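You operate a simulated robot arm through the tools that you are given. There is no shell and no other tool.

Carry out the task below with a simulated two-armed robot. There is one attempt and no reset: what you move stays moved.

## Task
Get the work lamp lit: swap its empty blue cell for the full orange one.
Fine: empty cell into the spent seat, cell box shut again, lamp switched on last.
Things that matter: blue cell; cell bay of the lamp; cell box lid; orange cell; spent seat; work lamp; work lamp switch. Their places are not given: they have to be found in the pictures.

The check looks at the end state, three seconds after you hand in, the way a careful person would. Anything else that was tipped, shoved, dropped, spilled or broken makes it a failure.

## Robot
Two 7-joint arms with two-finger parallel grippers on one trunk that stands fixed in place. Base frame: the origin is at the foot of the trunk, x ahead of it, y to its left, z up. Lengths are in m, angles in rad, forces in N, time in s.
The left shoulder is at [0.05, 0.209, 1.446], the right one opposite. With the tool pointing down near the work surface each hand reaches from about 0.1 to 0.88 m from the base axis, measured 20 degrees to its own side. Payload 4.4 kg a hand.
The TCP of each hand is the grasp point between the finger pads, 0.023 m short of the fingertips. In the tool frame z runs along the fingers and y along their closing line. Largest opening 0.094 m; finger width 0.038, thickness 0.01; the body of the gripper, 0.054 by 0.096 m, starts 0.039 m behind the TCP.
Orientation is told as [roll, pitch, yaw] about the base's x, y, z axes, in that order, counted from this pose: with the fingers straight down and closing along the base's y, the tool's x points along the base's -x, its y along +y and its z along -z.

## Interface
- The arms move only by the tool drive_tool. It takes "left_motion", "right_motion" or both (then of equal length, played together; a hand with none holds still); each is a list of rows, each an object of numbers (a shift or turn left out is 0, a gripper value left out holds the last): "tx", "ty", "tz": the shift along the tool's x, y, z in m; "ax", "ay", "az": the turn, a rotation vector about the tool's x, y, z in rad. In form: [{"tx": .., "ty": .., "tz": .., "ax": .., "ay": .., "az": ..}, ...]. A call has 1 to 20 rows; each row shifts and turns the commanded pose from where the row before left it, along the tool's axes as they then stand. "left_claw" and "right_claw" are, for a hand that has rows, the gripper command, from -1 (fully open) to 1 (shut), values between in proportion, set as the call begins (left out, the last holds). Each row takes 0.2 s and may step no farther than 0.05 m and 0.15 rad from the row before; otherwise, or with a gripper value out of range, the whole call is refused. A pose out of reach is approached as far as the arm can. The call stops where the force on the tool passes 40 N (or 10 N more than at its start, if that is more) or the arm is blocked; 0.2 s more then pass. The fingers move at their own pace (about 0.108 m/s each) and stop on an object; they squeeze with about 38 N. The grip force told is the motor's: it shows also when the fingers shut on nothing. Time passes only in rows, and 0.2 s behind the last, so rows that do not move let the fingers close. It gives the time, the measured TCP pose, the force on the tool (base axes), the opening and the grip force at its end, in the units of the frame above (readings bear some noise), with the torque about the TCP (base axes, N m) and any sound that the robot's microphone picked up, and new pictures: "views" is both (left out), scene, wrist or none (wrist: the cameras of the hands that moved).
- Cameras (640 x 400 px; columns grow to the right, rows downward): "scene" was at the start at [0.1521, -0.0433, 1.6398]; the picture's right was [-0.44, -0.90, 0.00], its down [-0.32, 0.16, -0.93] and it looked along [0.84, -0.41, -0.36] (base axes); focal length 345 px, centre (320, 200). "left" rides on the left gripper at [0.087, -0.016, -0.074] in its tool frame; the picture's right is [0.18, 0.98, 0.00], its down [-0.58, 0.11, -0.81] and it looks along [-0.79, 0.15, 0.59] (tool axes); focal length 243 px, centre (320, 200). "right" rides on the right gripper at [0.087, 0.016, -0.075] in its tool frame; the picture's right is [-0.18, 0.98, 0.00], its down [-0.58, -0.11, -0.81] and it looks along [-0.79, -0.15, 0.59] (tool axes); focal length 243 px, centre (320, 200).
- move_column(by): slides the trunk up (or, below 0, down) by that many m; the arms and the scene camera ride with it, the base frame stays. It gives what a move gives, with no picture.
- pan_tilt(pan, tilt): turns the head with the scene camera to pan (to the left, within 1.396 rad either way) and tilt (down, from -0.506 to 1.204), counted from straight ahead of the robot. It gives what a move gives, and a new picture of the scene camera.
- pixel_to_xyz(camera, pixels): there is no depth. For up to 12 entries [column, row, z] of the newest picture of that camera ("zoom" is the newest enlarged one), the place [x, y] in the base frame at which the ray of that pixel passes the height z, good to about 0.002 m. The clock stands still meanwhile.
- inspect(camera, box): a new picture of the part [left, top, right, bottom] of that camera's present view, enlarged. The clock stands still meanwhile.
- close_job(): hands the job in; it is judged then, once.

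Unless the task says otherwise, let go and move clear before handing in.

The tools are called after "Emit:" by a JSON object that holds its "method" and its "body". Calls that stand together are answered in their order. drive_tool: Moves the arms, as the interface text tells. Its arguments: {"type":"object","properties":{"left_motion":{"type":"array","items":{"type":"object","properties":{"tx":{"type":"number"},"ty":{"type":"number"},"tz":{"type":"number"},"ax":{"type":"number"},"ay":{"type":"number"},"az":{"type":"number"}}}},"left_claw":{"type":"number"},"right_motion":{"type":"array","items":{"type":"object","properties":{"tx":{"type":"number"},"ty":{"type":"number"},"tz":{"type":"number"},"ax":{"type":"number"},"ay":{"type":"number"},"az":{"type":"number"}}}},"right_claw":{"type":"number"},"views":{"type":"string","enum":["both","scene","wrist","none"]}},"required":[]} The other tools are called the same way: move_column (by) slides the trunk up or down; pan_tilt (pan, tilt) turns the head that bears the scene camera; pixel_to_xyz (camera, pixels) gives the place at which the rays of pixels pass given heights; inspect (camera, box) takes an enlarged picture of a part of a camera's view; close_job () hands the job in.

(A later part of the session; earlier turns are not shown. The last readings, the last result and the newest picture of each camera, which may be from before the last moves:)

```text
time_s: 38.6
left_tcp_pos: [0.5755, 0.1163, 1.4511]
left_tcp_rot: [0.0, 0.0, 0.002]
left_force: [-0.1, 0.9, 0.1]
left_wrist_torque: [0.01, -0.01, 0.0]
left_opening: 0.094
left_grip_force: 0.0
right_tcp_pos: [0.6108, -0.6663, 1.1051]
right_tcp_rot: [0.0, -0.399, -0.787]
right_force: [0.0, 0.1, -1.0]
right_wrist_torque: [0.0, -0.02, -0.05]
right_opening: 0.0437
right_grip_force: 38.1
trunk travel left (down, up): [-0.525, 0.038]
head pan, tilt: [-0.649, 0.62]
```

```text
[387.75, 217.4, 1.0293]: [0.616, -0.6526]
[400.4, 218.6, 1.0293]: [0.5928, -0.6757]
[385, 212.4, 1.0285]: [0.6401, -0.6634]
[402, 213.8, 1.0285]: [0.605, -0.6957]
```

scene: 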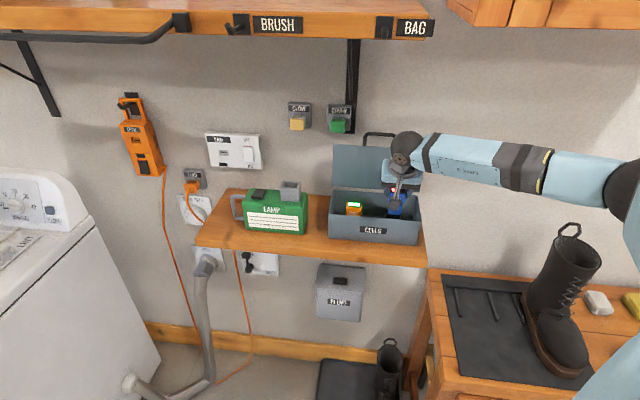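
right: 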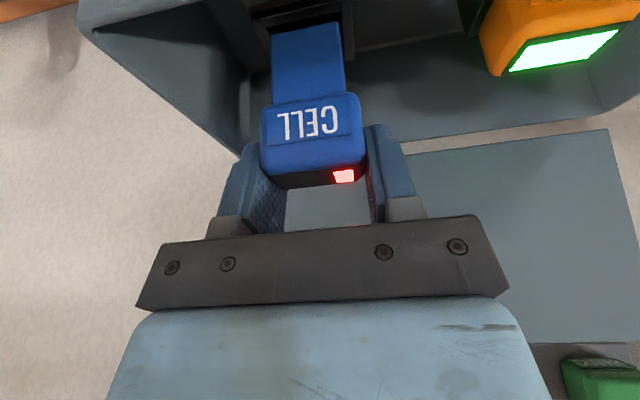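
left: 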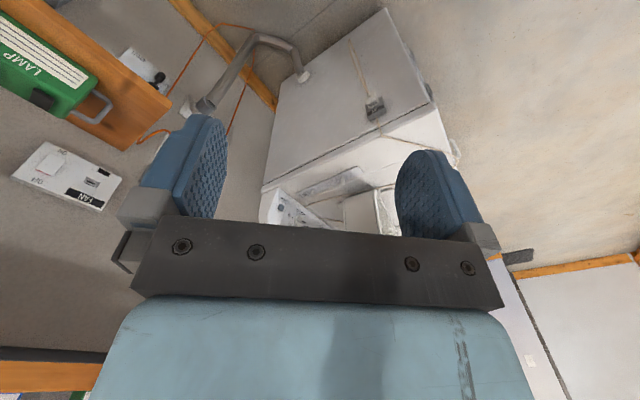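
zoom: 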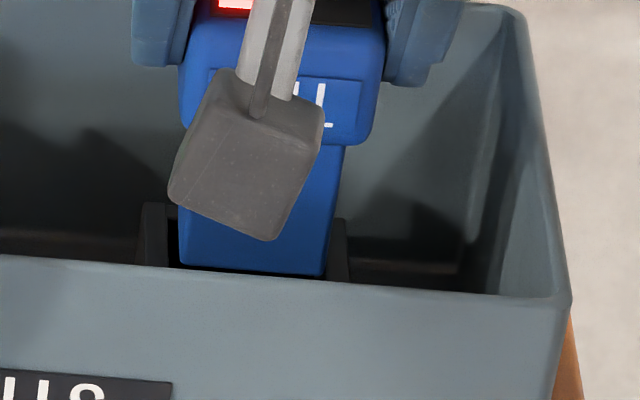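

From the wrist view the hole spans n 0.886–0.911, u 0.0215–0.058 while the stem is ~1.6 mm too far right and ~2.8 mm too far back. I'll apply that shift and lower a few millimetres.

Emit:
{"method": "drive_tool", "body": {"right_motion": [{"ty": 0.0016, "tx": 0.0026, "tz": -0.0011}, {}, {"tx": 0.00117, "tz": 0.00276}, {}], "views": "none"}}

Emit:
{"method": "drive_tool", "body": {"right_motion": [{"tx": 0.00117, "tz": 0.00276}, {}], "views": "wrist"}}

Emit:
{"method": "inspect", "body": {"camera": "right", "box": [250, 0, 370, 75]}}

Emit:
{"method": "inspect", "body": {"camera": "scene", "box": [375, 195, 425, 230]}}

```text
time_s: 39.6
left_tcp_pos: [0.5746, 0.1152, 1.4509]
left_tcp_rot: [0.001, -0.001, 0.001]
left_force: [0.5, -0.1, -0.4]
left_wrist_torque: [0.02, -0.01, 0.0]
left_opening: 0.094
left_grip_force: 0.0
right_tcp_pos: [0.6103, -0.6638, 1.1026]
right_tcp_rot: [0.0, -0.399, -0.787]
right_force: [0.3, 0.6, -1.0]
right_wrist_torque: [-0.03, -0.03, 0.0]
right_opening: 0.0434
right_grip_force: 37.8
trunk travel left (down, up): [-0.525, 0.038]
head pan, tilt: [-0.649, 0.62]
```

```text
time_s: 40.2
left_tcp_pos: [0.5761, 0.1144, 1.4521]
left_tcp_rot: [0.001, -0.002, 0.002]
left_force: [-0.7, -0.1, 1.0]
left_wrist_torque: [-0.01, 0.0, -0.01]
left_opening: 0.094
left_grip_force: 0.0
right_tcp_pos: [0.6103, -0.664, 1.099]
right_tcp_rot: [0.0, -0.4, -0.788]
right_force: [0.4, -0.8, 1.1]
right_wrist_torque: [-0.07, 0.01, 0.0]
right_opening: 0.0434
right_grip_force: 37.9
trunk travel left (down, up): [-0.525, 0.038]
head pan, tilt: [-0.649, 0.62]
```

right: 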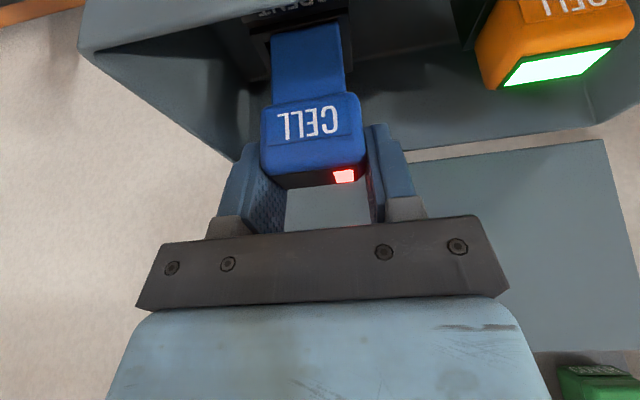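

```text
5.33 times, centred on (310, 38) of right
```

zoom: 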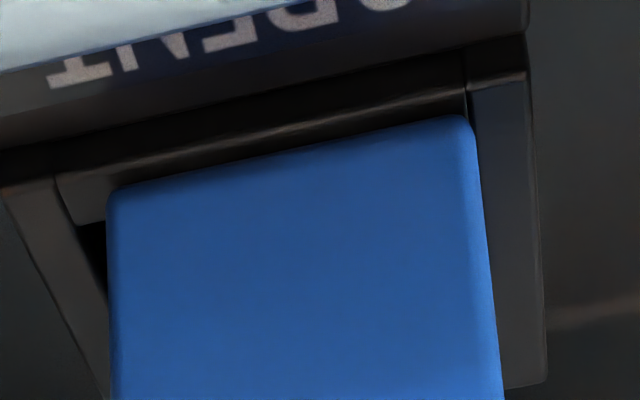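

```text
11.43 times, centred on (400, 212) of scene
```

zoom: 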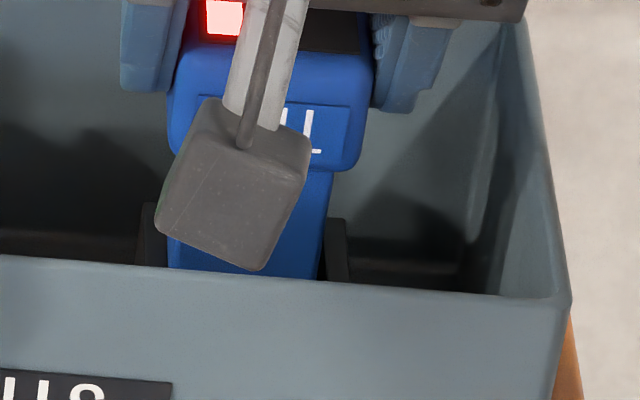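

The SPENT label is now visible and force is still ~1 N, so I need to be sure whether the stem is over the hole or the front wall. Zooming tightly at the stem's bottom edge.

Emit:
{"method": "inspect", "body": {"camera": "right", "box": [245, 10, 305, 50]}}

Emit:
{"method": "inspect", "body": {"camera": "right", "box": [310, 0, 370, 40]}}

Emit:
{"method": "inspect", "body": {"camera": "right", "box": [310, 40, 370, 80]}}

```text
10.00 times, centred on (275, 30) of right
```

zoom: 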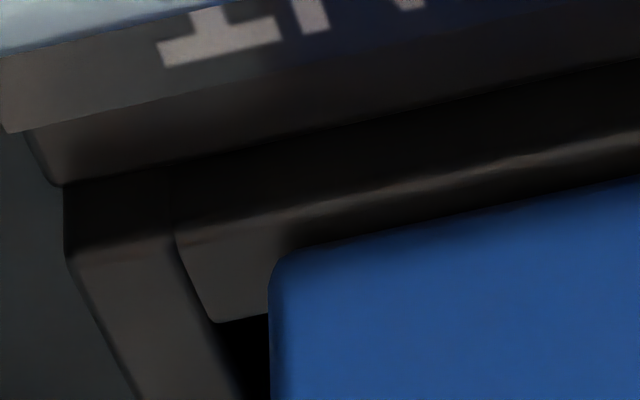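

```text
10.00 times, centred on (340, 20) of right
```

zoom: 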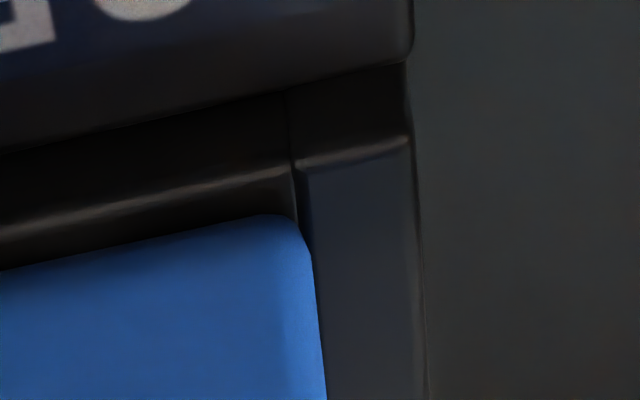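

```text
10.00 times, centred on (340, 60) of right
```

zoom: 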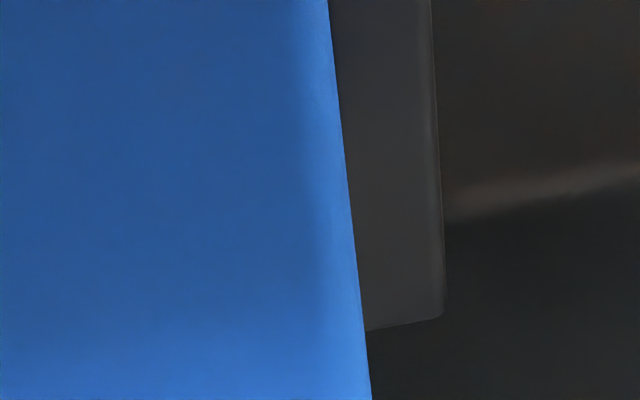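

Now it's clear: the stem's front bottom edge rests on the seat's front wall (overlap ~2.7 mm) and it's slightly off sideways. I'll rise 2 mm, shift 3.6 mm toward the wall and 1 mm right, and look again.

Emit:
{"method": "drive_tool", "body": {"right_motion": [{"tx": -0.0012, "tz": -0.0028}, {"tx": -0.0033, "tz": 0.0014, "ty": -0.001}, {}, {"tx": 0.0008, "tz": 0.0018}, {}], "views": "wrist"}}

Emit:
{"method": "inspect", "body": {"camera": "right", "box": [245, 0, 345, 60]}}

Emit:
{"method": "inspect", "body": {"camera": "right", "box": [310, 0, 370, 40]}}

```text
time_s: 41.4
left_tcp_pos: [0.575, 0.1144, 1.4508]
left_tcp_rot: [0.0, 0.0, 0.003]
left_force: [-0.5, -0.2, -0.4]
left_wrist_torque: [0.01, 0.01, 0.0]
left_opening: 0.094
left_grip_force: 0.0
right_tcp_pos: [0.6102, -0.6676, 1.1005]
right_tcp_rot: [0.0, -0.4, -0.786]
right_force: [0.5, 0.1, -1.8]
right_wrist_torque: [0.01, 0.0, 0.01]
right_opening: 0.0436
right_grip_force: 38.4
trunk travel left (down, up): [-0.525, 0.038]
head pan, tilt: [-0.649, 0.62]
```

right: 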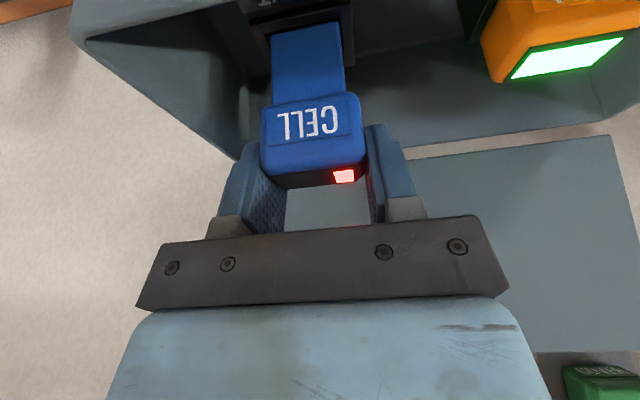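

```text
6.40 times, centred on (295, 30) of right
```

zoom: 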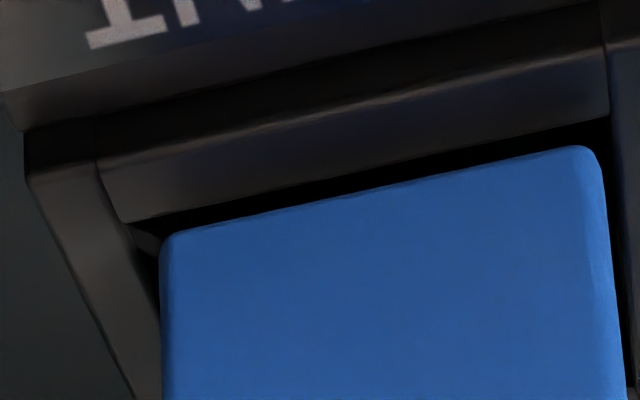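

```text
10.00 times, centred on (340, 20) of right
```

zoom: 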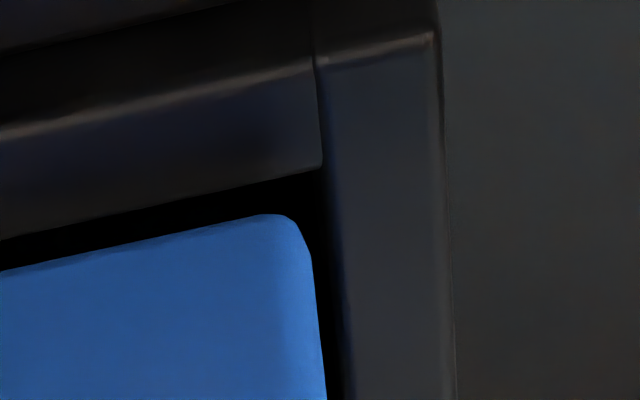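

The stem is now inside the hole outline (black gap visible at front and right). I'll nudge 0.8 mm right and 0.8 mm back, then lower 4 mm and check the force.

Emit:
{"method": "drive_tool", "body": {"right_motion": [{"tx": -0.0007, "tz": 0.0003, "ty": -0.0008}, {"tx": 0.0008, "tz": 0.0018}, {"tx": 0.0008, "tz": 0.0018}, {}], "views": "wrist"}}

Emit:
{"method": "inspect", "body": {"camera": "right", "box": [245, 0, 365, 70]}}

```text
time_s: 42.4
left_tcp_pos: [0.5754, 0.1162, 1.4509]
left_tcp_rot: [-0.002, 0.001, 0.0]
left_force: [-0.4, 0.3, 1.0]
left_wrist_torque: [-0.01, -0.07, 0.0]
left_opening: 0.0939
left_grip_force: 0.0
right_tcp_pos: [0.6108, -0.6673, 1.0972]
right_tcp_rot: [0.0, -0.401, -0.786]
right_force: [3.4, -2.7, 1.7]
right_wrist_torque: [-0.18, -0.1, 0.04]
right_opening: 0.0434
right_grip_force: 38.2
trunk travel left (down, up): [-0.525, 0.038]
head pan, tilt: [-0.649, 0.62]
```

right: 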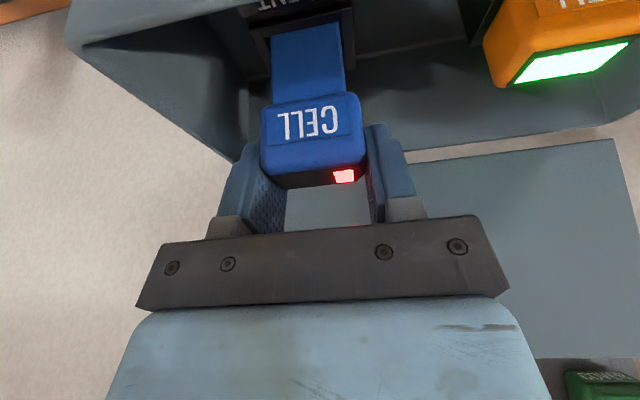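

```text
5.33 times, centred on (305, 35) of right
```

zoom: 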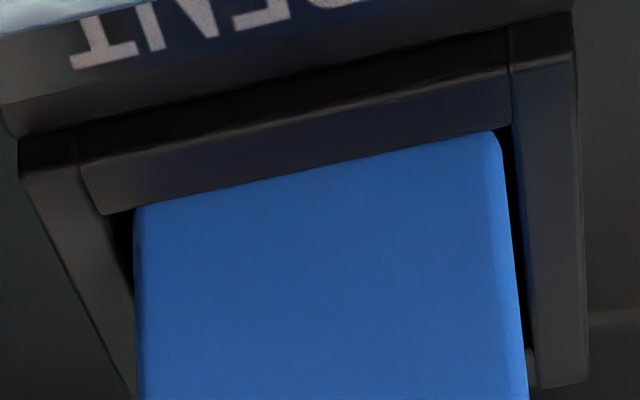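

A +n force of ~4 N shows the stem is touching the front inner edge, so I'll shift ~1.2 mm back and continue lowering.

Emit:
{"method": "drive_tool", "body": {"right_motion": [{"tx": -0.0011, "tz": 0.0005, "ty": -0.0003}, {}, {"tx": 0.0008, "tz": 0.0018}, {"tx": 0.0008, "tz": 0.0018}, {}], "views": "wrist"}}

Emit:
{"method": "inspect", "body": {"camera": "right", "box": [245, 0, 365, 70]}}

```text
time_s: 43.6
left_tcp_pos: [0.5772, 0.1156, 1.4508]
left_tcp_rot: [0.0, 0.0, 0.002]
left_force: [0.1, 0.2, -0.7]
left_wrist_torque: [-0.01, 0.01, 0.03]
left_opening: 0.094
left_grip_force: 0.0
right_tcp_pos: [0.6122, -0.6683, 1.0923]
right_tcp_rot: [0.0, -0.4, -0.786]
right_force: [1.6, -1.0, 0.0]
right_wrist_torque: [-0.11, -0.12, 0.0]
right_opening: 0.0437
right_grip_force: 37.4
trunk travel left (down, up): [-0.525, 0.038]
head pan, tilt: [-0.649, 0.62]
```

right: 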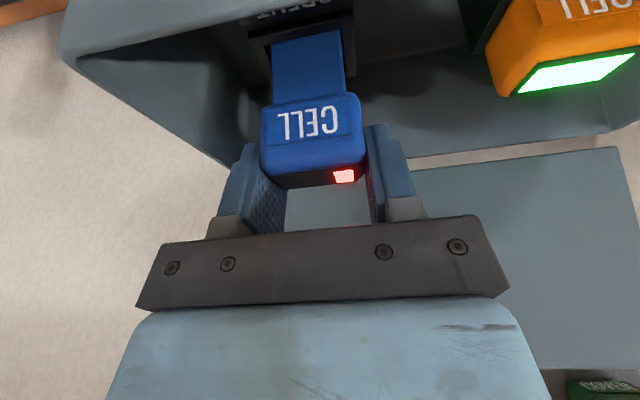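

```text
5.33 times, centred on (305, 35) of right
```

zoom: 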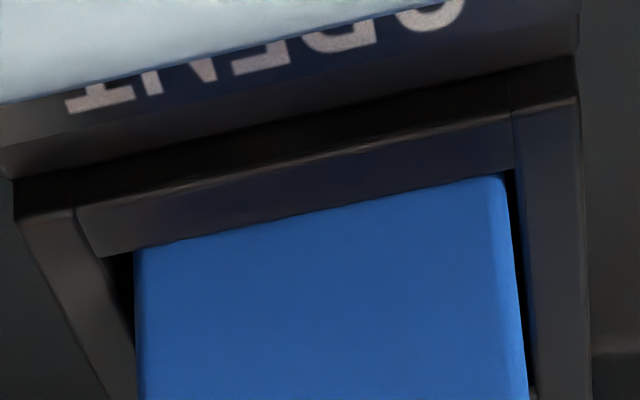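

The stem is entering the SPENT seat (its lower edge now hidden by the rim) with small forces. Continuing down in small steps with a tiny back-shift.

Emit:
{"method": "drive_tool", "body": {"right_motion": [{"tx": -0.0006, "tz": 0.0003}, {"tx": 0.0008, "tz": 0.0018}, {"tx": 0.0008, "tz": 0.0018}, {"tx": 0.0008, "tz": 0.0018}, {"tx": 0.0008, "tz": 0.0018}, {}], "views": "none"}}

Emit:
{"method": "drive_tool", "body": {"right_motion": [{"tx": 0.0008, "tz": 0.0018}, {"tx": 0.0008, "tz": 0.0018}, {"tx": 0.0008, "tz": 0.0018}, {"tx": 0.0008, "tz": 0.0018}, {}], "views": "both"}}

Emit:
{"method": "inspect", "body": {"camera": "right", "box": [225, 0, 405, 110]}}

```text
time_s: 45.0
left_tcp_pos: [0.5766, 0.1146, 1.4518]
left_tcp_rot: [0.0, 0.0, 0.003]
left_force: [0.0, 0.6, -0.8]
left_wrist_torque: [-0.01, 0.04, -0.01]
left_opening: 0.0941
left_grip_force: 0.1
right_tcp_pos: [0.6126, -0.6696, 1.0839]
right_tcp_rot: [0.0, -0.401, -0.785]
right_force: [0.1, 0.1, -0.5]
right_wrist_torque: [0.01, 0.04, 0.0]
right_opening: 0.0433
right_grip_force: 37.8
trunk travel left (down, up): [-0.525, 0.038]
head pan, tilt: [-0.649, 0.62]
```

```text
time_s: 46.2
left_tcp_pos: [0.5766, 0.1155, 1.4513]
left_tcp_rot: [-0.001, 0.001, 0.003]
left_force: [0.0, 0.0, -0.3]
left_wrist_torque: [0.01, -0.01, -0.01]
left_opening: 0.0942
left_grip_force: 0.0
right_tcp_pos: [0.6139, -0.6701, 1.0764]
right_tcp_rot: [-0.001, -0.401, -0.786]
right_force: [0.1, 0.1, -1.2]
right_wrist_torque: [-0.02, -0.02, -0.02]
right_opening: 0.0436
right_grip_force: 38.3
trunk travel left (down, up): [-0.525, 0.038]
head pan, tilt: [-0.649, 0.62]
```

scene: 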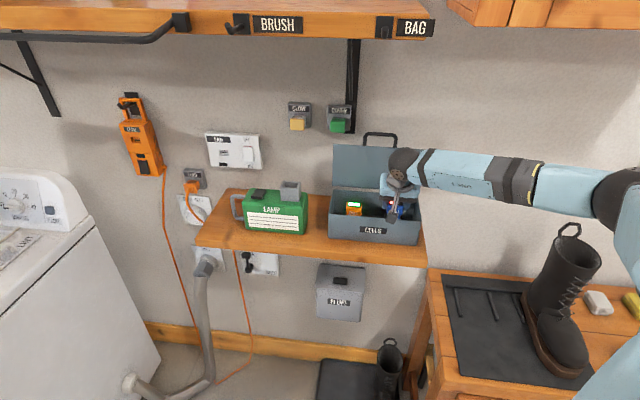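
right: 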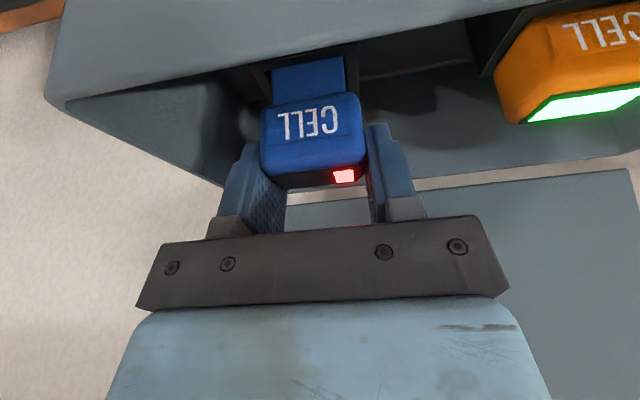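

```text
3.56 times, centred on (315, 55) of right
```

zoom: 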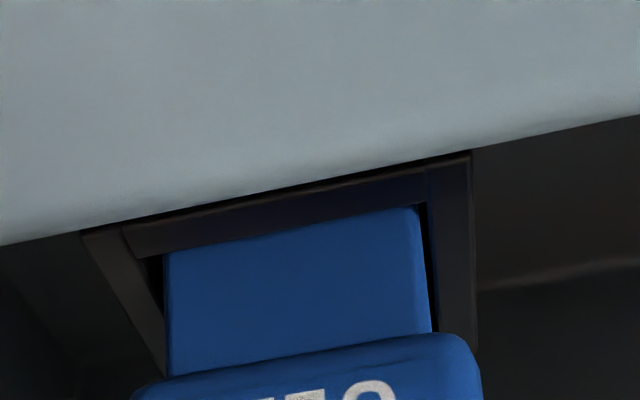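

Sliding in freely (z force −1.2 N). About 18 mm remain; continuing.

Emit:
{"method": "drive_tool", "body": {"right_motion": [{"tx": 0.0008, "tz": 0.0018}, {"tx": 0.0008, "tz": 0.0018}, {"tx": 0.0008, "tz": 0.0018}, {"tx": 0.0008, "tz": 0.0018}, {"tx": 0.0008, "tz": 0.0018}, {}], "views": "none"}}

Emit:
{"method": "drive_tool", "body": {"right_motion": [{"tx": 0.0008, "tz": 0.0018}, {"tx": 0.0008, "tz": 0.0018}, {}], "views": "wrist"}}

Emit:
{"method": "inspect", "body": {"camera": "right", "box": [225, 20, 405, 200]}}

```text
time_s: 47.6
left_tcp_pos: [0.575, 0.1147, 1.4507]
left_tcp_rot: [0.0, -0.001, 0.002]
left_force: [-0.8, -0.6, -0.8]
left_wrist_torque: [0.0, 0.0, 0.02]
left_opening: 0.0938
left_grip_force: 0.0
right_tcp_pos: [0.6134, -0.6698, 1.0679]
right_tcp_rot: [0.001, -0.399, -0.789]
right_force: [-1.2, -0.1, -1.9]
right_wrist_torque: [0.0, -0.01, 0.02]
right_opening: 0.0435
right_grip_force: 37.4
trunk travel left (down, up): [-0.525, 0.038]
head pan, tilt: [-0.649, 0.62]
```

```text
time_s: 48.4
left_tcp_pos: [0.5762, 0.115, 1.4506]
left_tcp_rot: [0.001, -0.001, 0.002]
left_force: [-0.3, -0.2, 0.0]
left_wrist_torque: [-0.05, 0.02, 0.02]
left_opening: 0.0942
left_grip_force: 0.0
right_tcp_pos: [0.6123, -0.6691, 1.0636]
right_tcp_rot: [0.0, -0.399, -0.788]
right_force: [1.1, -0.5, -1.1]
right_wrist_torque: [0.0, -0.04, -0.01]
right_opening: 0.0435
right_grip_force: 38.0
trunk travel left (down, up): [-0.525, 0.038]
head pan, tilt: [-0.649, 0.62]
```

right: 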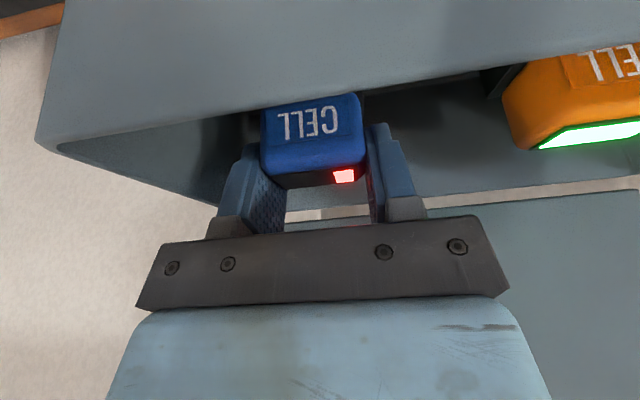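

```text
2.22 times, centred on (315, 110) of right
```

zoom: 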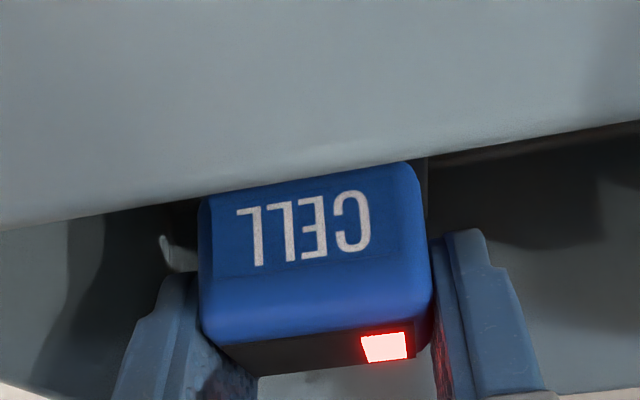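

Emit:
{"method": "drive_tool", "body": {"right_motion": [{"tx": 0.0004, "tz": 0.0009}, {"tx": 0.0004, "tz": 0.0009}, {"tx": 0.0004, "tz": 0.0009}, {}], "views": "none"}}

Emit:
{"method": "drive_tool", "body": {"right_motion": [{"tx": 0.0004, "tz": 0.0009}, {"tx": 0.0004, "tz": 0.0009}, {}], "views": "both"}}

Emit:
{"method": "inspect", "body": {"camera": "scene", "box": [330, 160, 430, 250]}}

```text
time_s: 49.4
left_tcp_pos: [0.5761, 0.1161, 1.4508]
left_tcp_rot: [0.001, -0.002, 0.002]
left_force: [-0.9, 1.0, -0.1]
left_wrist_torque: [-0.01, 0.04, -0.03]
left_opening: 0.0941
left_grip_force: 0.0
right_tcp_pos: [0.6122, -0.6701, 1.0608]
right_tcp_rot: [0.0, -0.4, -0.787]
right_force: [0.6, 0.1, -1.4]
right_wrist_torque: [-0.01, -0.05, 0.01]
right_opening: 0.0436
right_grip_force: 37.8
trunk travel left (down, up): [-0.525, 0.038]
head pan, tilt: [-0.649, 0.62]
```

```text
time_s: 50.2
left_tcp_pos: [0.5756, 0.1161, 1.4523]
left_tcp_rot: [0.0, 0.001, 0.003]
left_force: [-0.4, -0.1, 0.3]
left_wrist_torque: [0.0, -0.03, 0.02]
left_opening: 0.094
left_grip_force: 0.0
right_tcp_pos: [0.6125, -0.6698, 1.0601]
right_tcp_rot: [0.0, -0.403, -0.788]
right_force: [0.9, -2.4, 5.1]
right_wrist_torque: [-0.02, 0.13, 0.05]
right_opening: 0.0435
right_grip_force: 38.1
trunk travel left (down, up): [-0.525, 0.038]
head pan, tilt: [-0.649, 0.62]
```

scene: 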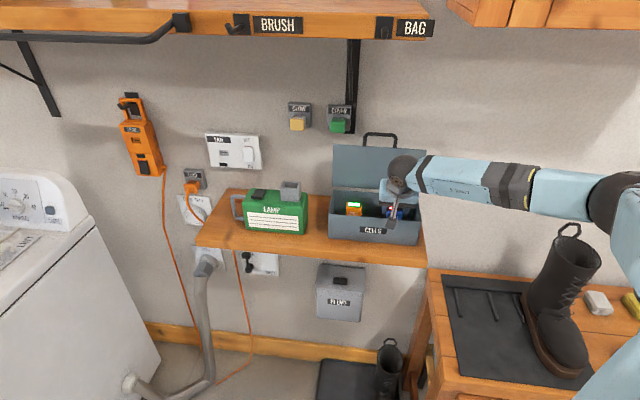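
right: 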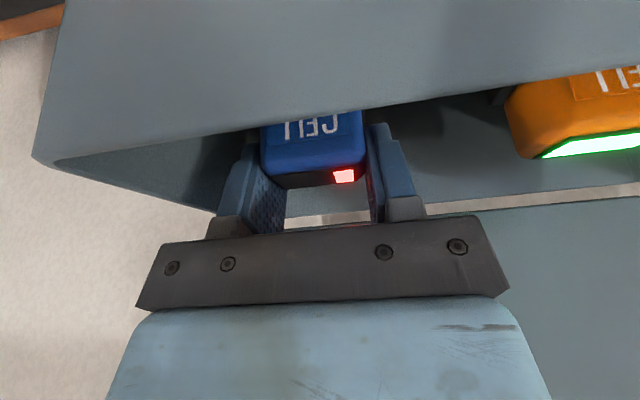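

```text
4.44 times, centred on (380, 205) of scene
```

zoom: 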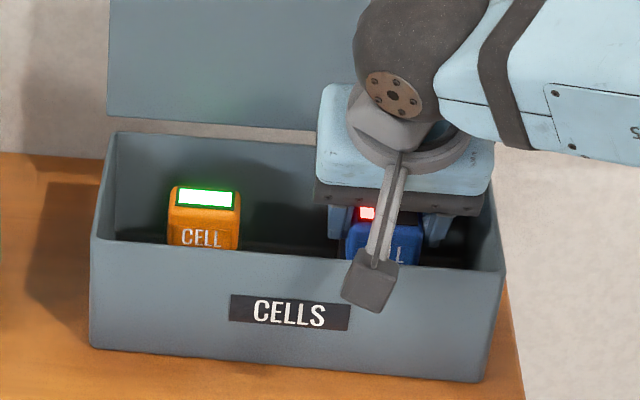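

The z force jumped to +5 N at TCP z≈1.060 and the blue cap is level with the orange one, so it looks seated. One more millimetre to confirm a firm stop.

Emit:
{"method": "drive_tool", "body": {"right_motion": [{"tx": 0.0004, "tz": 0.0009}, {}], "views": "none"}}

```text
time_s: 50.8
left_tcp_pos: [0.5746, 0.1163, 1.4519]
left_tcp_rot: [-0.002, -0.003, 0.002]
left_force: [-0.1, -0.9, -0.2]
left_wrist_torque: [-0.03, -0.02, 0.0]
left_opening: 0.0941
left_grip_force: 0.0
right_tcp_pos: [0.6122, -0.6693, 1.0597]
right_tcp_rot: [0.001, -0.402, -0.789]
right_force: [1.0, -4.0, 10.5]
right_wrist_torque: [0.0, 0.19, 0.07]
right_opening: 0.0435
right_grip_force: 37.5
trunk travel left (down, up): [-0.525, 0.038]
head pan, tilt: [-0.649, 0.62]
```

Firm stop (10 N with no further travel): the blue cell is seated in the SPENT seat. Releasing and rising straight up.

Emit:
{"method": "drive_tool", "body": {"right_motion": [{"tx": -0.0004, "tz": -0.0009}, {}, {}], "right_claw": -0.45, "views": "none"}}

Emit:
{"method": "drive_tool", "body": {"right_motion": [{"tx": -0.0039, "tz": -0.0092}, {"tx": -0.0078, "tz": -0.0184}, {"tx": -0.0117, "tz": -0.0276}, {"tx": -0.0117, "tz": -0.0276}, {"tx": -0.0078, "tz": -0.0184}, {}], "views": "both"}}

Emit:
{"method": "inspect", "body": {"camera": "right", "box": [200, 0, 520, 200]}}

```text
time_s: 51.6
left_tcp_pos: [0.5761, 0.1149, 1.4515]
left_tcp_rot: [0.0, 0.002, 0.002]
left_force: [0.4, 0.4, 0.0]
left_wrist_torque: [0.04, 0.01, 0.02]
left_opening: 0.0939
left_grip_force: 0.0
right_tcp_pos: [0.6121, -0.6696, 1.0581]
right_tcp_rot: [0.001, -0.398, -0.787]
right_force: [-0.3, 0.0, 0.4]
right_wrist_torque: [0.0, 0.0, -0.02]
right_opening: 0.0684
right_grip_force: 0.0
trunk travel left (down, up): [-0.525, 0.038]
head pan, tilt: [-0.649, 0.62]
```

```text
time_s: 53.0
left_tcp_pos: [0.5763, 0.1158, 1.4516]
left_tcp_rot: [-0.001, -0.001, 0.0]
left_force: [0.1, 0.1, -0.3]
left_wrist_torque: [0.02, 0.03, -0.03]
left_opening: 0.094
left_grip_force: 0.1
right_tcp_pos: [0.6128, -0.6701, 1.1681]
right_tcp_rot: [0.0, -0.402, -0.789]
right_force: [-0.2, -0.5, 0.4]
right_wrist_torque: [0.01, 0.02, 0.02]
right_opening: 0.0681
right_grip_force: 0.1
trunk travel left (down, up): [-0.525, 0.038]
head pan, tilt: [-0.649, 0.62]
```

scene: 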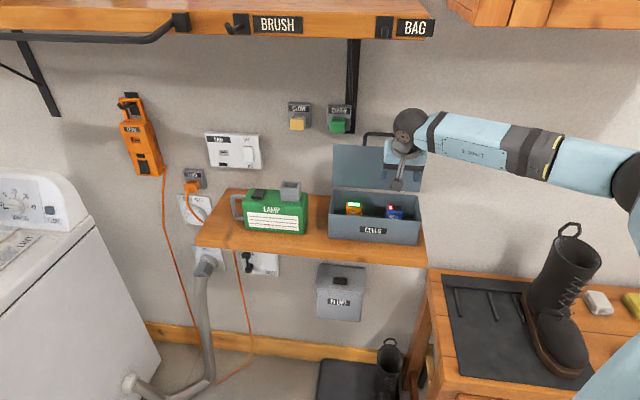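
right: 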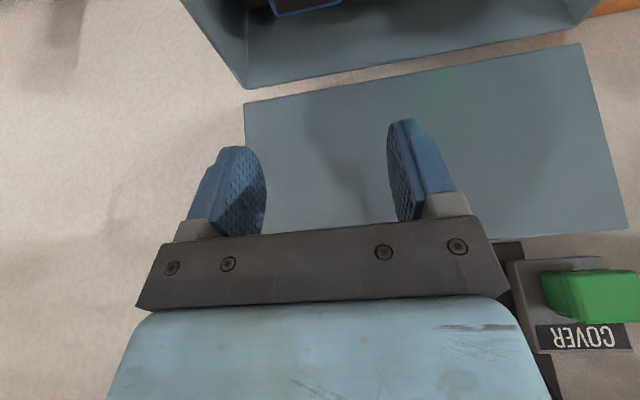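

```text
2.00 times, centred on (360, 100) of right
```

zoom: 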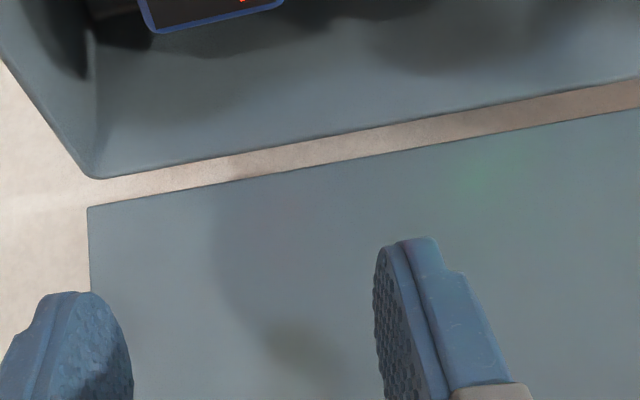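

The blue cell shows in the right seat (scene (394,212)). Zooming the scene to verify it is level and get the spacing to the orange cell.

Emit:
{"method": "inspect", "body": {"camera": "scene", "box": [325, 180, 425, 250]}}

```text
5.71 times, centred on (375, 215) of scene
```

zoom: 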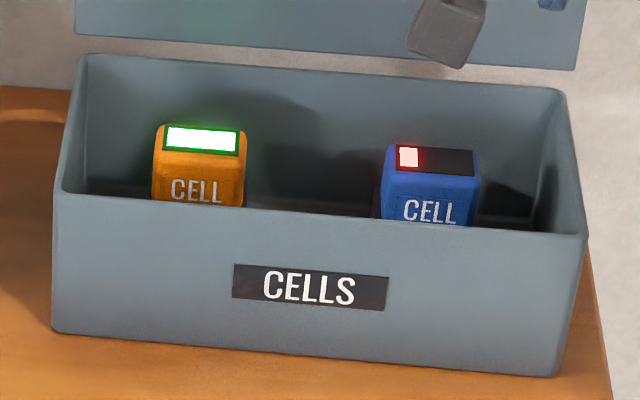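

Emit:
{"method": "pixel_to_xyz", "body": {"camera": "scene", "pixels": [[394.4, 207.8, 1.059], [354.3, 204.6, 1.059], [386.9, 209.4, 1.059], [401.6, 210.6, 1.059], [347.5, 206.1, 1.059], [360.5, 207.3, 1.059]]}}

```text
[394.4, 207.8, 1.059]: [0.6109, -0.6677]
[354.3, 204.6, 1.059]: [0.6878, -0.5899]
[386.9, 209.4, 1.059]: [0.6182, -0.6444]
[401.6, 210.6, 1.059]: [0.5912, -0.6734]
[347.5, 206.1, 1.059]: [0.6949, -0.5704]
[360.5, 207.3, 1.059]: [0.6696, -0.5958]
```

Orange is offset from blue by (+0.0769,+0.0778), same row; so the grip point for orange is TCP ≈(0.689,−0.592,1.060). I'll drop to z≈1.12 (staying below the brace), traverse left, and check alignment.

Emit:
{"method": "drive_tool", "body": {"right_motion": [{"tx": 0.0094, "tz": 0.0221}, {"tx": 0.0094, "tz": 0.0221}, {"ty": 0.0365}, {"ty": 0.0365}, {"ty": 0.0364}, {"tx": 0.0008, "tz": -0.0003}, {}], "views": "both"}}

Emit:
{"method": "inspect", "body": {"camera": "right", "box": [200, 0, 440, 200]}}

```text
time_s: 54.6
left_tcp_pos: [0.5756, 0.1155, 1.4517]
left_tcp_rot: [0.0, 0.001, 0.003]
left_force: [0.9, -0.6, -0.2]
left_wrist_torque: [0.0, -0.03, 0.02]
left_opening: 0.0941
left_grip_force: 0.1
right_tcp_pos: [0.6905, -0.5901, 1.1198]
right_tcp_rot: [-0.001, -0.401, -0.787]
right_force: [-0.3, -0.1, 0.1]
right_wrist_torque: [0.0, -0.03, 0.0]
right_opening: 0.0679
right_grip_force: 0.0
trunk travel left (down, up): [-0.525, 0.038]
head pan, tilt: [-0.649, 0.62]
```

scene: 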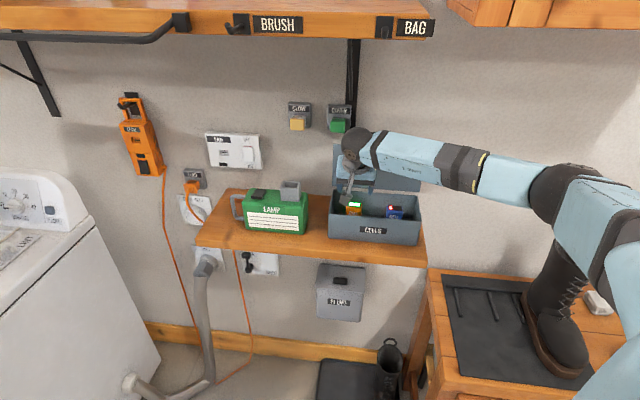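
right: 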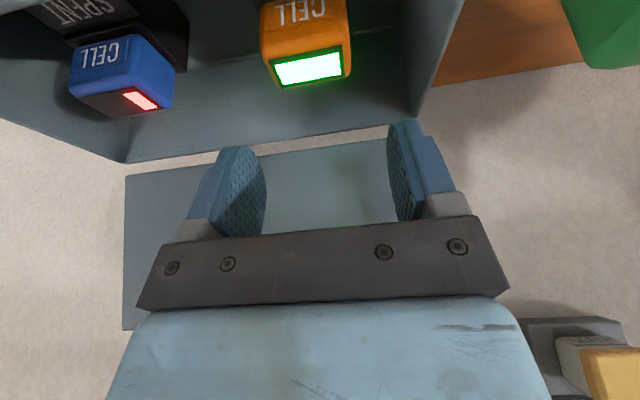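

```text
2.00 times, centred on (320, 100) of right
```

zoom: 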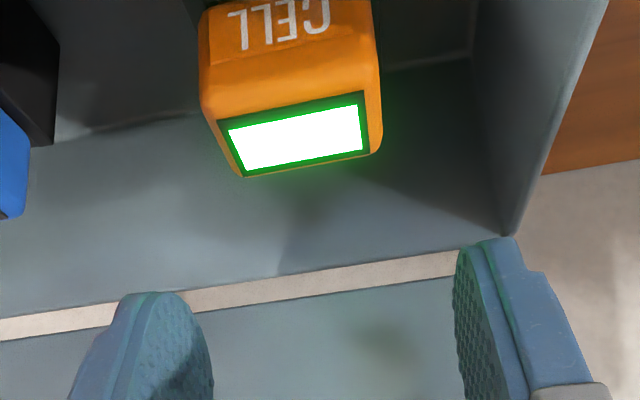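

Lateral alignment matches prediction (strip centre col 305.5 vs 305.7) with the orange ~1.5–2 mm further back. I'll descend around the orange cell.

Emit:
{"method": "drive_tool", "body": {"right_motion": [{"tx": 0.0055, "tz": 0.0139}, {"tx": 0.0055, "tz": 0.0139}, {"tx": 0.0055, "tz": 0.0139}, {"tx": 0.0054, "tz": 0.0136}, {}], "views": "both"}}

Emit:
{"method": "inspect", "body": {"camera": "right", "box": [220, 60, 420, 220]}}

Emit:
{"method": "inspect", "body": {"camera": "scene", "box": [325, 160, 425, 250]}}

```text
time_s: 55.8
left_tcp_pos: [0.5768, 0.1156, 1.4513]
left_tcp_rot: [-0.001, 0.001, 0.003]
left_force: [0.7, 0.7, -0.5]
left_wrist_torque: [0.01, 0.02, -0.01]
left_opening: 0.0939
left_grip_force: 0.0
right_tcp_pos: [0.6901, -0.5933, 1.061]
right_tcp_rot: [0.002, -0.4, -0.788]
right_force: [-0.9, -0.1, -0.2]
right_wrist_torque: [0.03, 0.01, 0.02]
right_opening: 0.0682
right_grip_force: 0.1
trunk travel left (down, up): [-0.525, 0.038]
head pan, tilt: [-0.649, 0.62]
```

scene: 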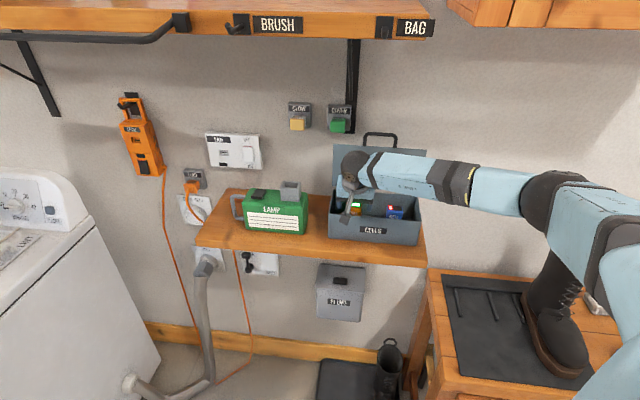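
right: 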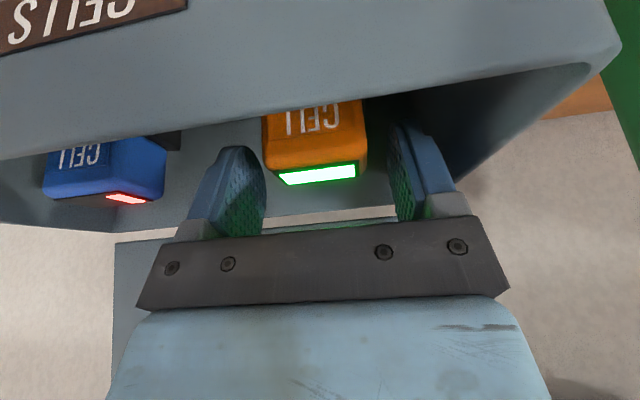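

```text
2.50 times, centred on (320, 140) of right
```

zoom: 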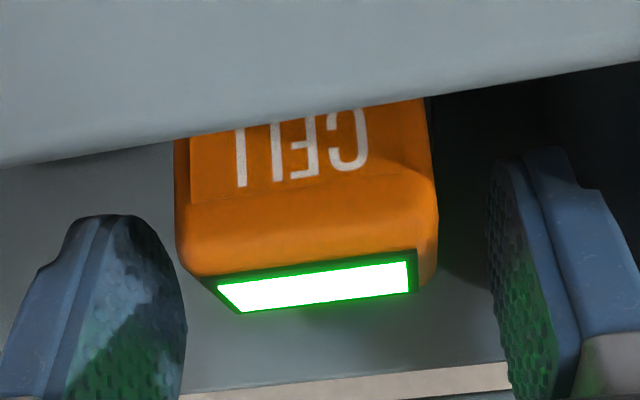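

```text
4.44 times, centred on (375, 205) of scene
```

zoom: 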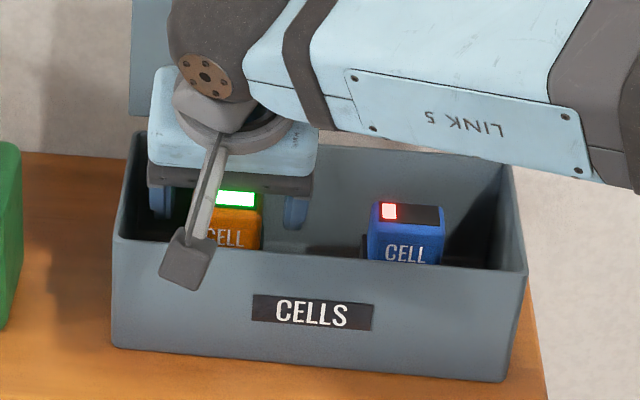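

Fingers straddle the orange cell; compared with the blue reference it's ~1.3 mm lower in hand and ~1.3 mm to the left. I'll adjust by that and close.

Emit:
{"method": "drive_tool", "body": {"right_motion": [{"tx": 0.0005, "tz": 0.0012, "ty": 0.0013}, {}], "views": "none"}}

Emit:
{"method": "drive_tool", "body": {"right_motion": [{}, {}, {}], "right_claw": 1, "views": "wrist"}}

Emit:
{"method": "inspect", "body": {"camera": "right", "box": [220, 60, 420, 220]}}

```text
time_s: 56.4
left_tcp_pos: [0.5775, 0.1152, 1.4511]
left_tcp_rot: [0.0, -0.002, 0.001]
left_force: [0.4, -1.2, 0.2]
left_wrist_torque: [0.01, -0.02, -0.01]
left_opening: 0.0939
left_grip_force: 0.0
right_tcp_pos: [0.692, -0.5911, 1.0599]
right_tcp_rot: [-0.001, -0.4, -0.787]
right_force: [-0.8, -0.1, 0.3]
right_wrist_torque: [-0.01, -0.02, 0.0]
right_opening: 0.0681
right_grip_force: 0.0
trunk travel left (down, up): [-0.525, 0.038]
head pan, tilt: [-0.649, 0.62]
```

```text
time_s: 57.2
left_tcp_pos: [0.5761, 0.1159, 1.4509]
left_tcp_rot: [0.001, 0.0, 0.003]
left_force: [0.4, -0.9, -0.2]
left_wrist_torque: [0.01, -0.01, 0.08]
left_opening: 0.0942
left_grip_force: 0.0
right_tcp_pos: [0.6922, -0.5919, 1.0608]
right_tcp_rot: [0.0, -0.4, -0.787]
right_force: [0.0, -0.3, 0.7]
right_wrist_torque: [-0.03, -0.05, 0.0]
right_opening: 0.0435
right_grip_force: 38.1
trunk travel left (down, up): [-0.525, 0.038]
head pan, tilt: [-0.649, 0.62]
```

right: 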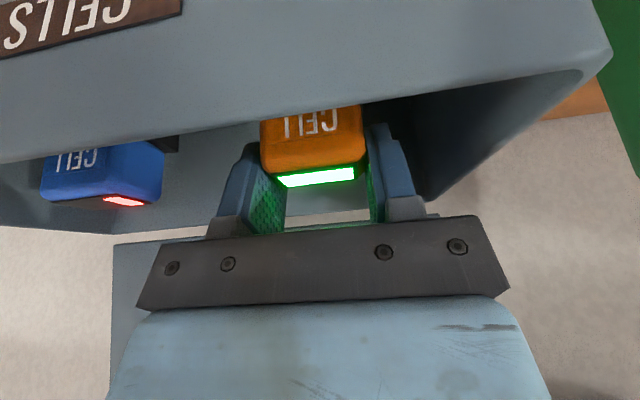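

```text
2.50 times, centred on (320, 140) of right
```

zoom: 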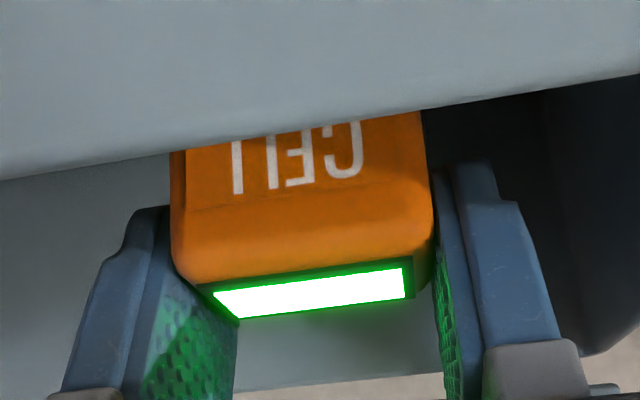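

The orange cell is gripped (43.5 mm). Lifting it straight out with force checks.

Emit:
{"method": "drive_tool", "body": {"right_motion": [{"tx": -0.0039, "tz": -0.0092}, {"tx": -0.0039, "tz": -0.0092}, {"tx": -0.0039, "tz": -0.0092}, {"tx": -0.0039, "tz": -0.0092}, {}], "views": "none"}}

Emit:
{"method": "drive_tool", "body": {"right_motion": [{"tx": -0.0078, "tz": -0.0184}, {"tx": -0.0078, "tz": -0.0184}, {"tx": -0.0078, "tz": -0.0184}, {"tx": -0.0039, "tz": -0.0092}, {}], "views": "both"}}

Emit:
{"method": "inspect", "body": {"camera": "right", "box": [220, 0, 420, 200]}}

```text
time_s: 58.4
left_tcp_pos: [0.5755, 0.1159, 1.451]
left_tcp_rot: [0.0, 0.002, 0.002]
left_force: [0.5, 0.2, -0.3]
left_wrist_torque: [0.01, 0.01, 0.03]
left_opening: 0.094
left_grip_force: 0.2
right_tcp_pos: [0.6911, -0.5911, 1.0982]
right_tcp_rot: [0.0, -0.4, -0.788]
right_force: [0.8, -0.5, -1.4]
right_wrist_torque: [-0.01, 0.02, 0.01]
right_opening: 0.0435
right_grip_force: 37.7
trunk travel left (down, up): [-0.525, 0.038]
head pan, tilt: [-0.649, 0.62]
```

```text
time_s: 59.6
left_tcp_pos: [0.5768, 0.1145, 1.4512]
left_tcp_rot: [0.0, 0.0, 0.001]
left_force: [1.2, -0.2, 0.0]
left_wrist_torque: [0.01, 0.02, 0.01]
left_opening: 0.0942
left_grip_force: 0.0
right_tcp_pos: [0.6914, -0.5919, 1.1698]
right_tcp_rot: [0.001, -0.4, -0.786]
right_force: [-0.8, -0.3, 0.2]
right_wrist_torque: [0.01, 0.01, 0.0]
right_opening: 0.0437
right_grip_force: 38.0
trunk travel left (down, up): [-0.525, 0.038]
head pan, tilt: [-0.649, 0.62]
```

scene: 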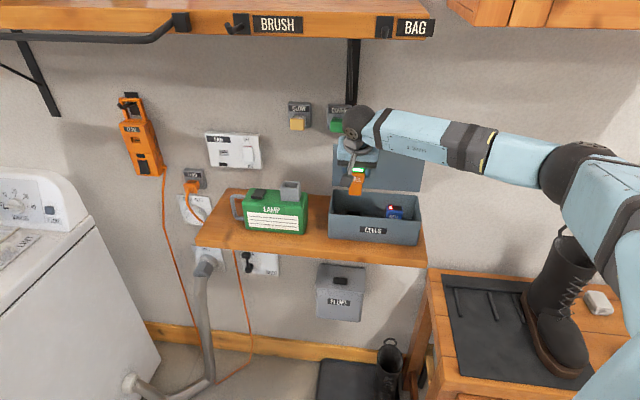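
right: 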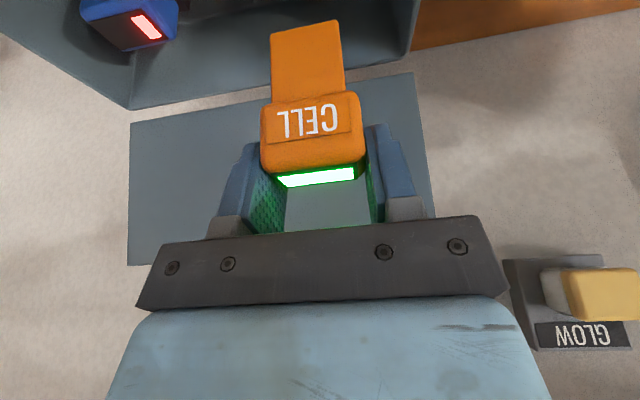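

```text
2.00 times, centred on (320, 100) of right
```

zoom: 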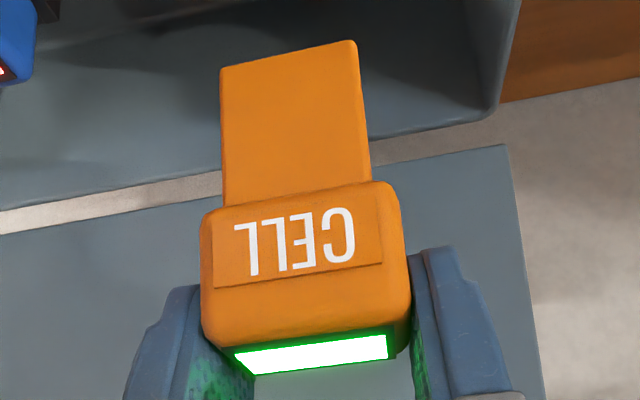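

The orange cell matches the blue one's position in the hand (within ~0.8 mm). I'll go back over the front wall, rise, and traverse left to the lamp.

Emit:
{"method": "drive_tool", "body": {"right_motion": [{"tx": 0.0391, "tz": -0.0166}, {"tx": 0.0391, "tz": -0.0166}, {"tx": -0.0175, "tz": -0.0414}, {"ty": 0.042}, {"ty": 0.042}, {"ty": 0.042}, {"ty": 0.042}, {}], "views": "both"}}

```text
time_s: 61.4
left_tcp_pos: [0.5757, 0.115, 1.4514]
left_tcp_rot: [-0.001, -0.003, 0.002]
left_force: [-0.2, 0.1, 0.6]
left_wrist_torque: [-0.01, -0.02, -0.02]
left_opening: 0.094
left_grip_force: 0.0
right_tcp_pos: [0.7493, -0.4123, 1.2142]
right_tcp_rot: [0.002, -0.399, -0.788]
right_force: [-0.8, -0.8, -1.9]
right_wrist_torque: [0.01, 0.0, 0.02]
right_opening: 0.0437
right_grip_force: 37.7
trunk travel left (down, up): [-0.525, 0.038]
head pan, tilt: [-0.649, 0.62]
```

scene: 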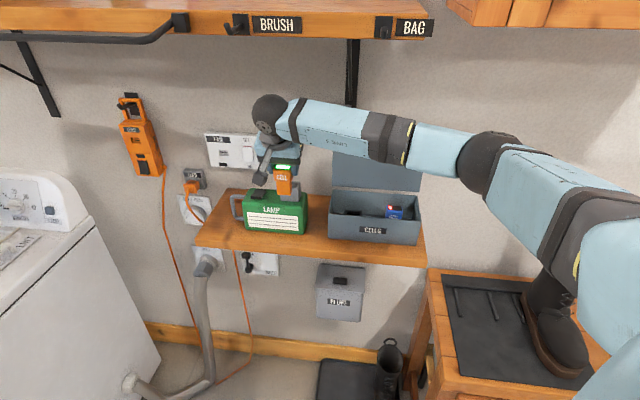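
right: 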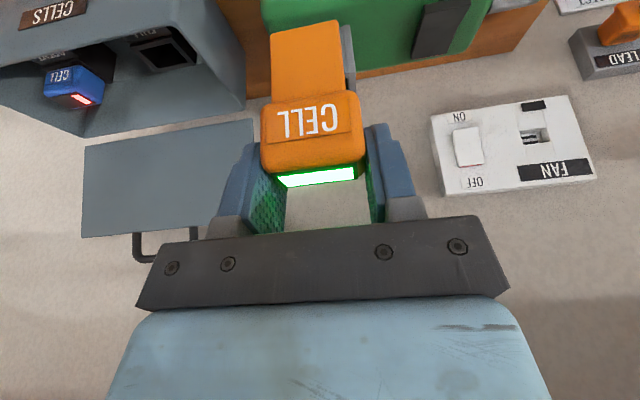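

TCP is aligned with the bay laterally (u≈−0.238). Moving forward over the bay and down to hover ~1 cm above its rim.

Emit:
{"method": "drive_tool", "body": {"right_motion": [{"tx": -0.0309, "tz": 0.0131}, {"tx": -0.0308, "tz": 0.013}, {"tx": 0.0031, "tz": 0.0074}, {}], "views": "both"}}

Emit:
{"method": "inspect", "body": {"camera": "right", "box": [245, 0, 365, 70]}}

Emit:
{"method": "inspect", "body": {"camera": "scene", "box": [260, 150, 330, 215]}}

```text
time_s: 62.4
left_tcp_pos: [0.5772, 0.1148, 1.4516]
left_tcp_rot: [-0.002, 0.0, 0.002]
left_force: [-0.3, 1.0, 0.3]
left_wrist_torque: [0.0, -0.04, -0.01]
left_opening: 0.0939
left_grip_force: 0.0
right_tcp_pos: [0.7981, -0.4592, 1.2068]
right_tcp_rot: [0.001, -0.4, -0.787]
right_force: [-0.1, 0.2, -0.9]
right_wrist_torque: [-0.03, 0.02, -0.03]
right_opening: 0.0436
right_grip_force: 37.5
trunk travel left (down, up): [-0.525, 0.038]
head pan, tilt: [-0.649, 0.62]
```

scene: 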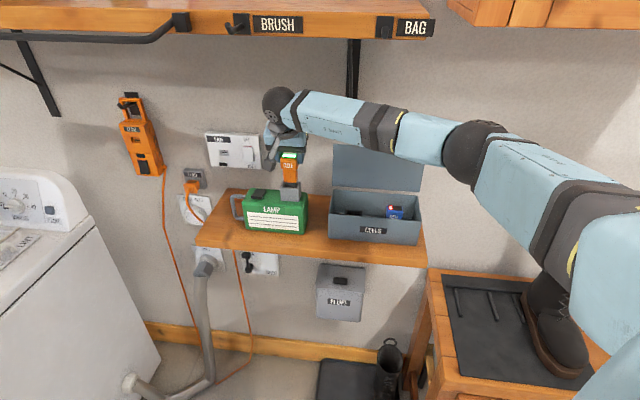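
right: 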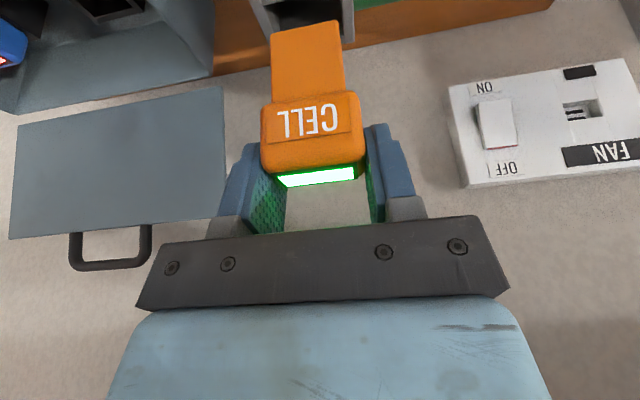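

```text
5.33 times, centred on (305, 35) of right
```

zoom: 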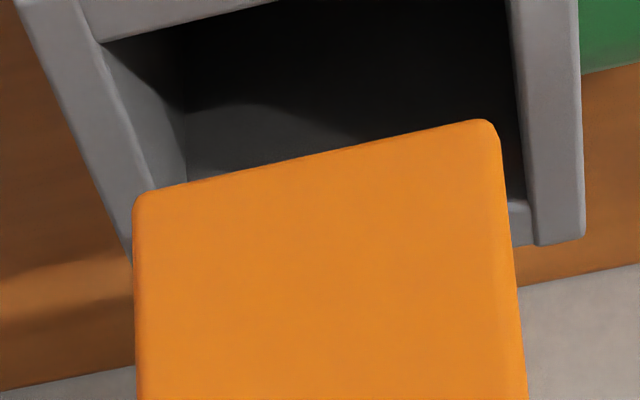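

```text
6.15 times, centred on (295, 182) of scene
```

zoom: 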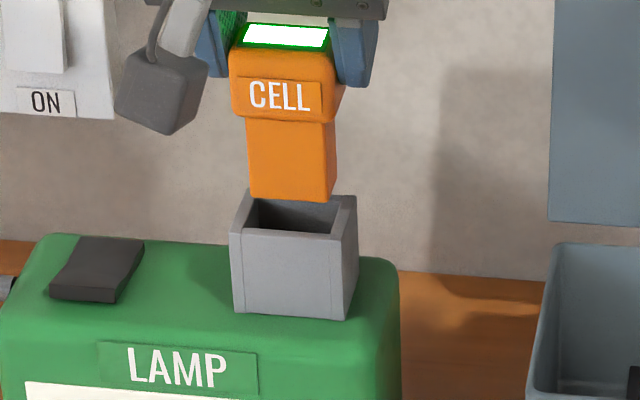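

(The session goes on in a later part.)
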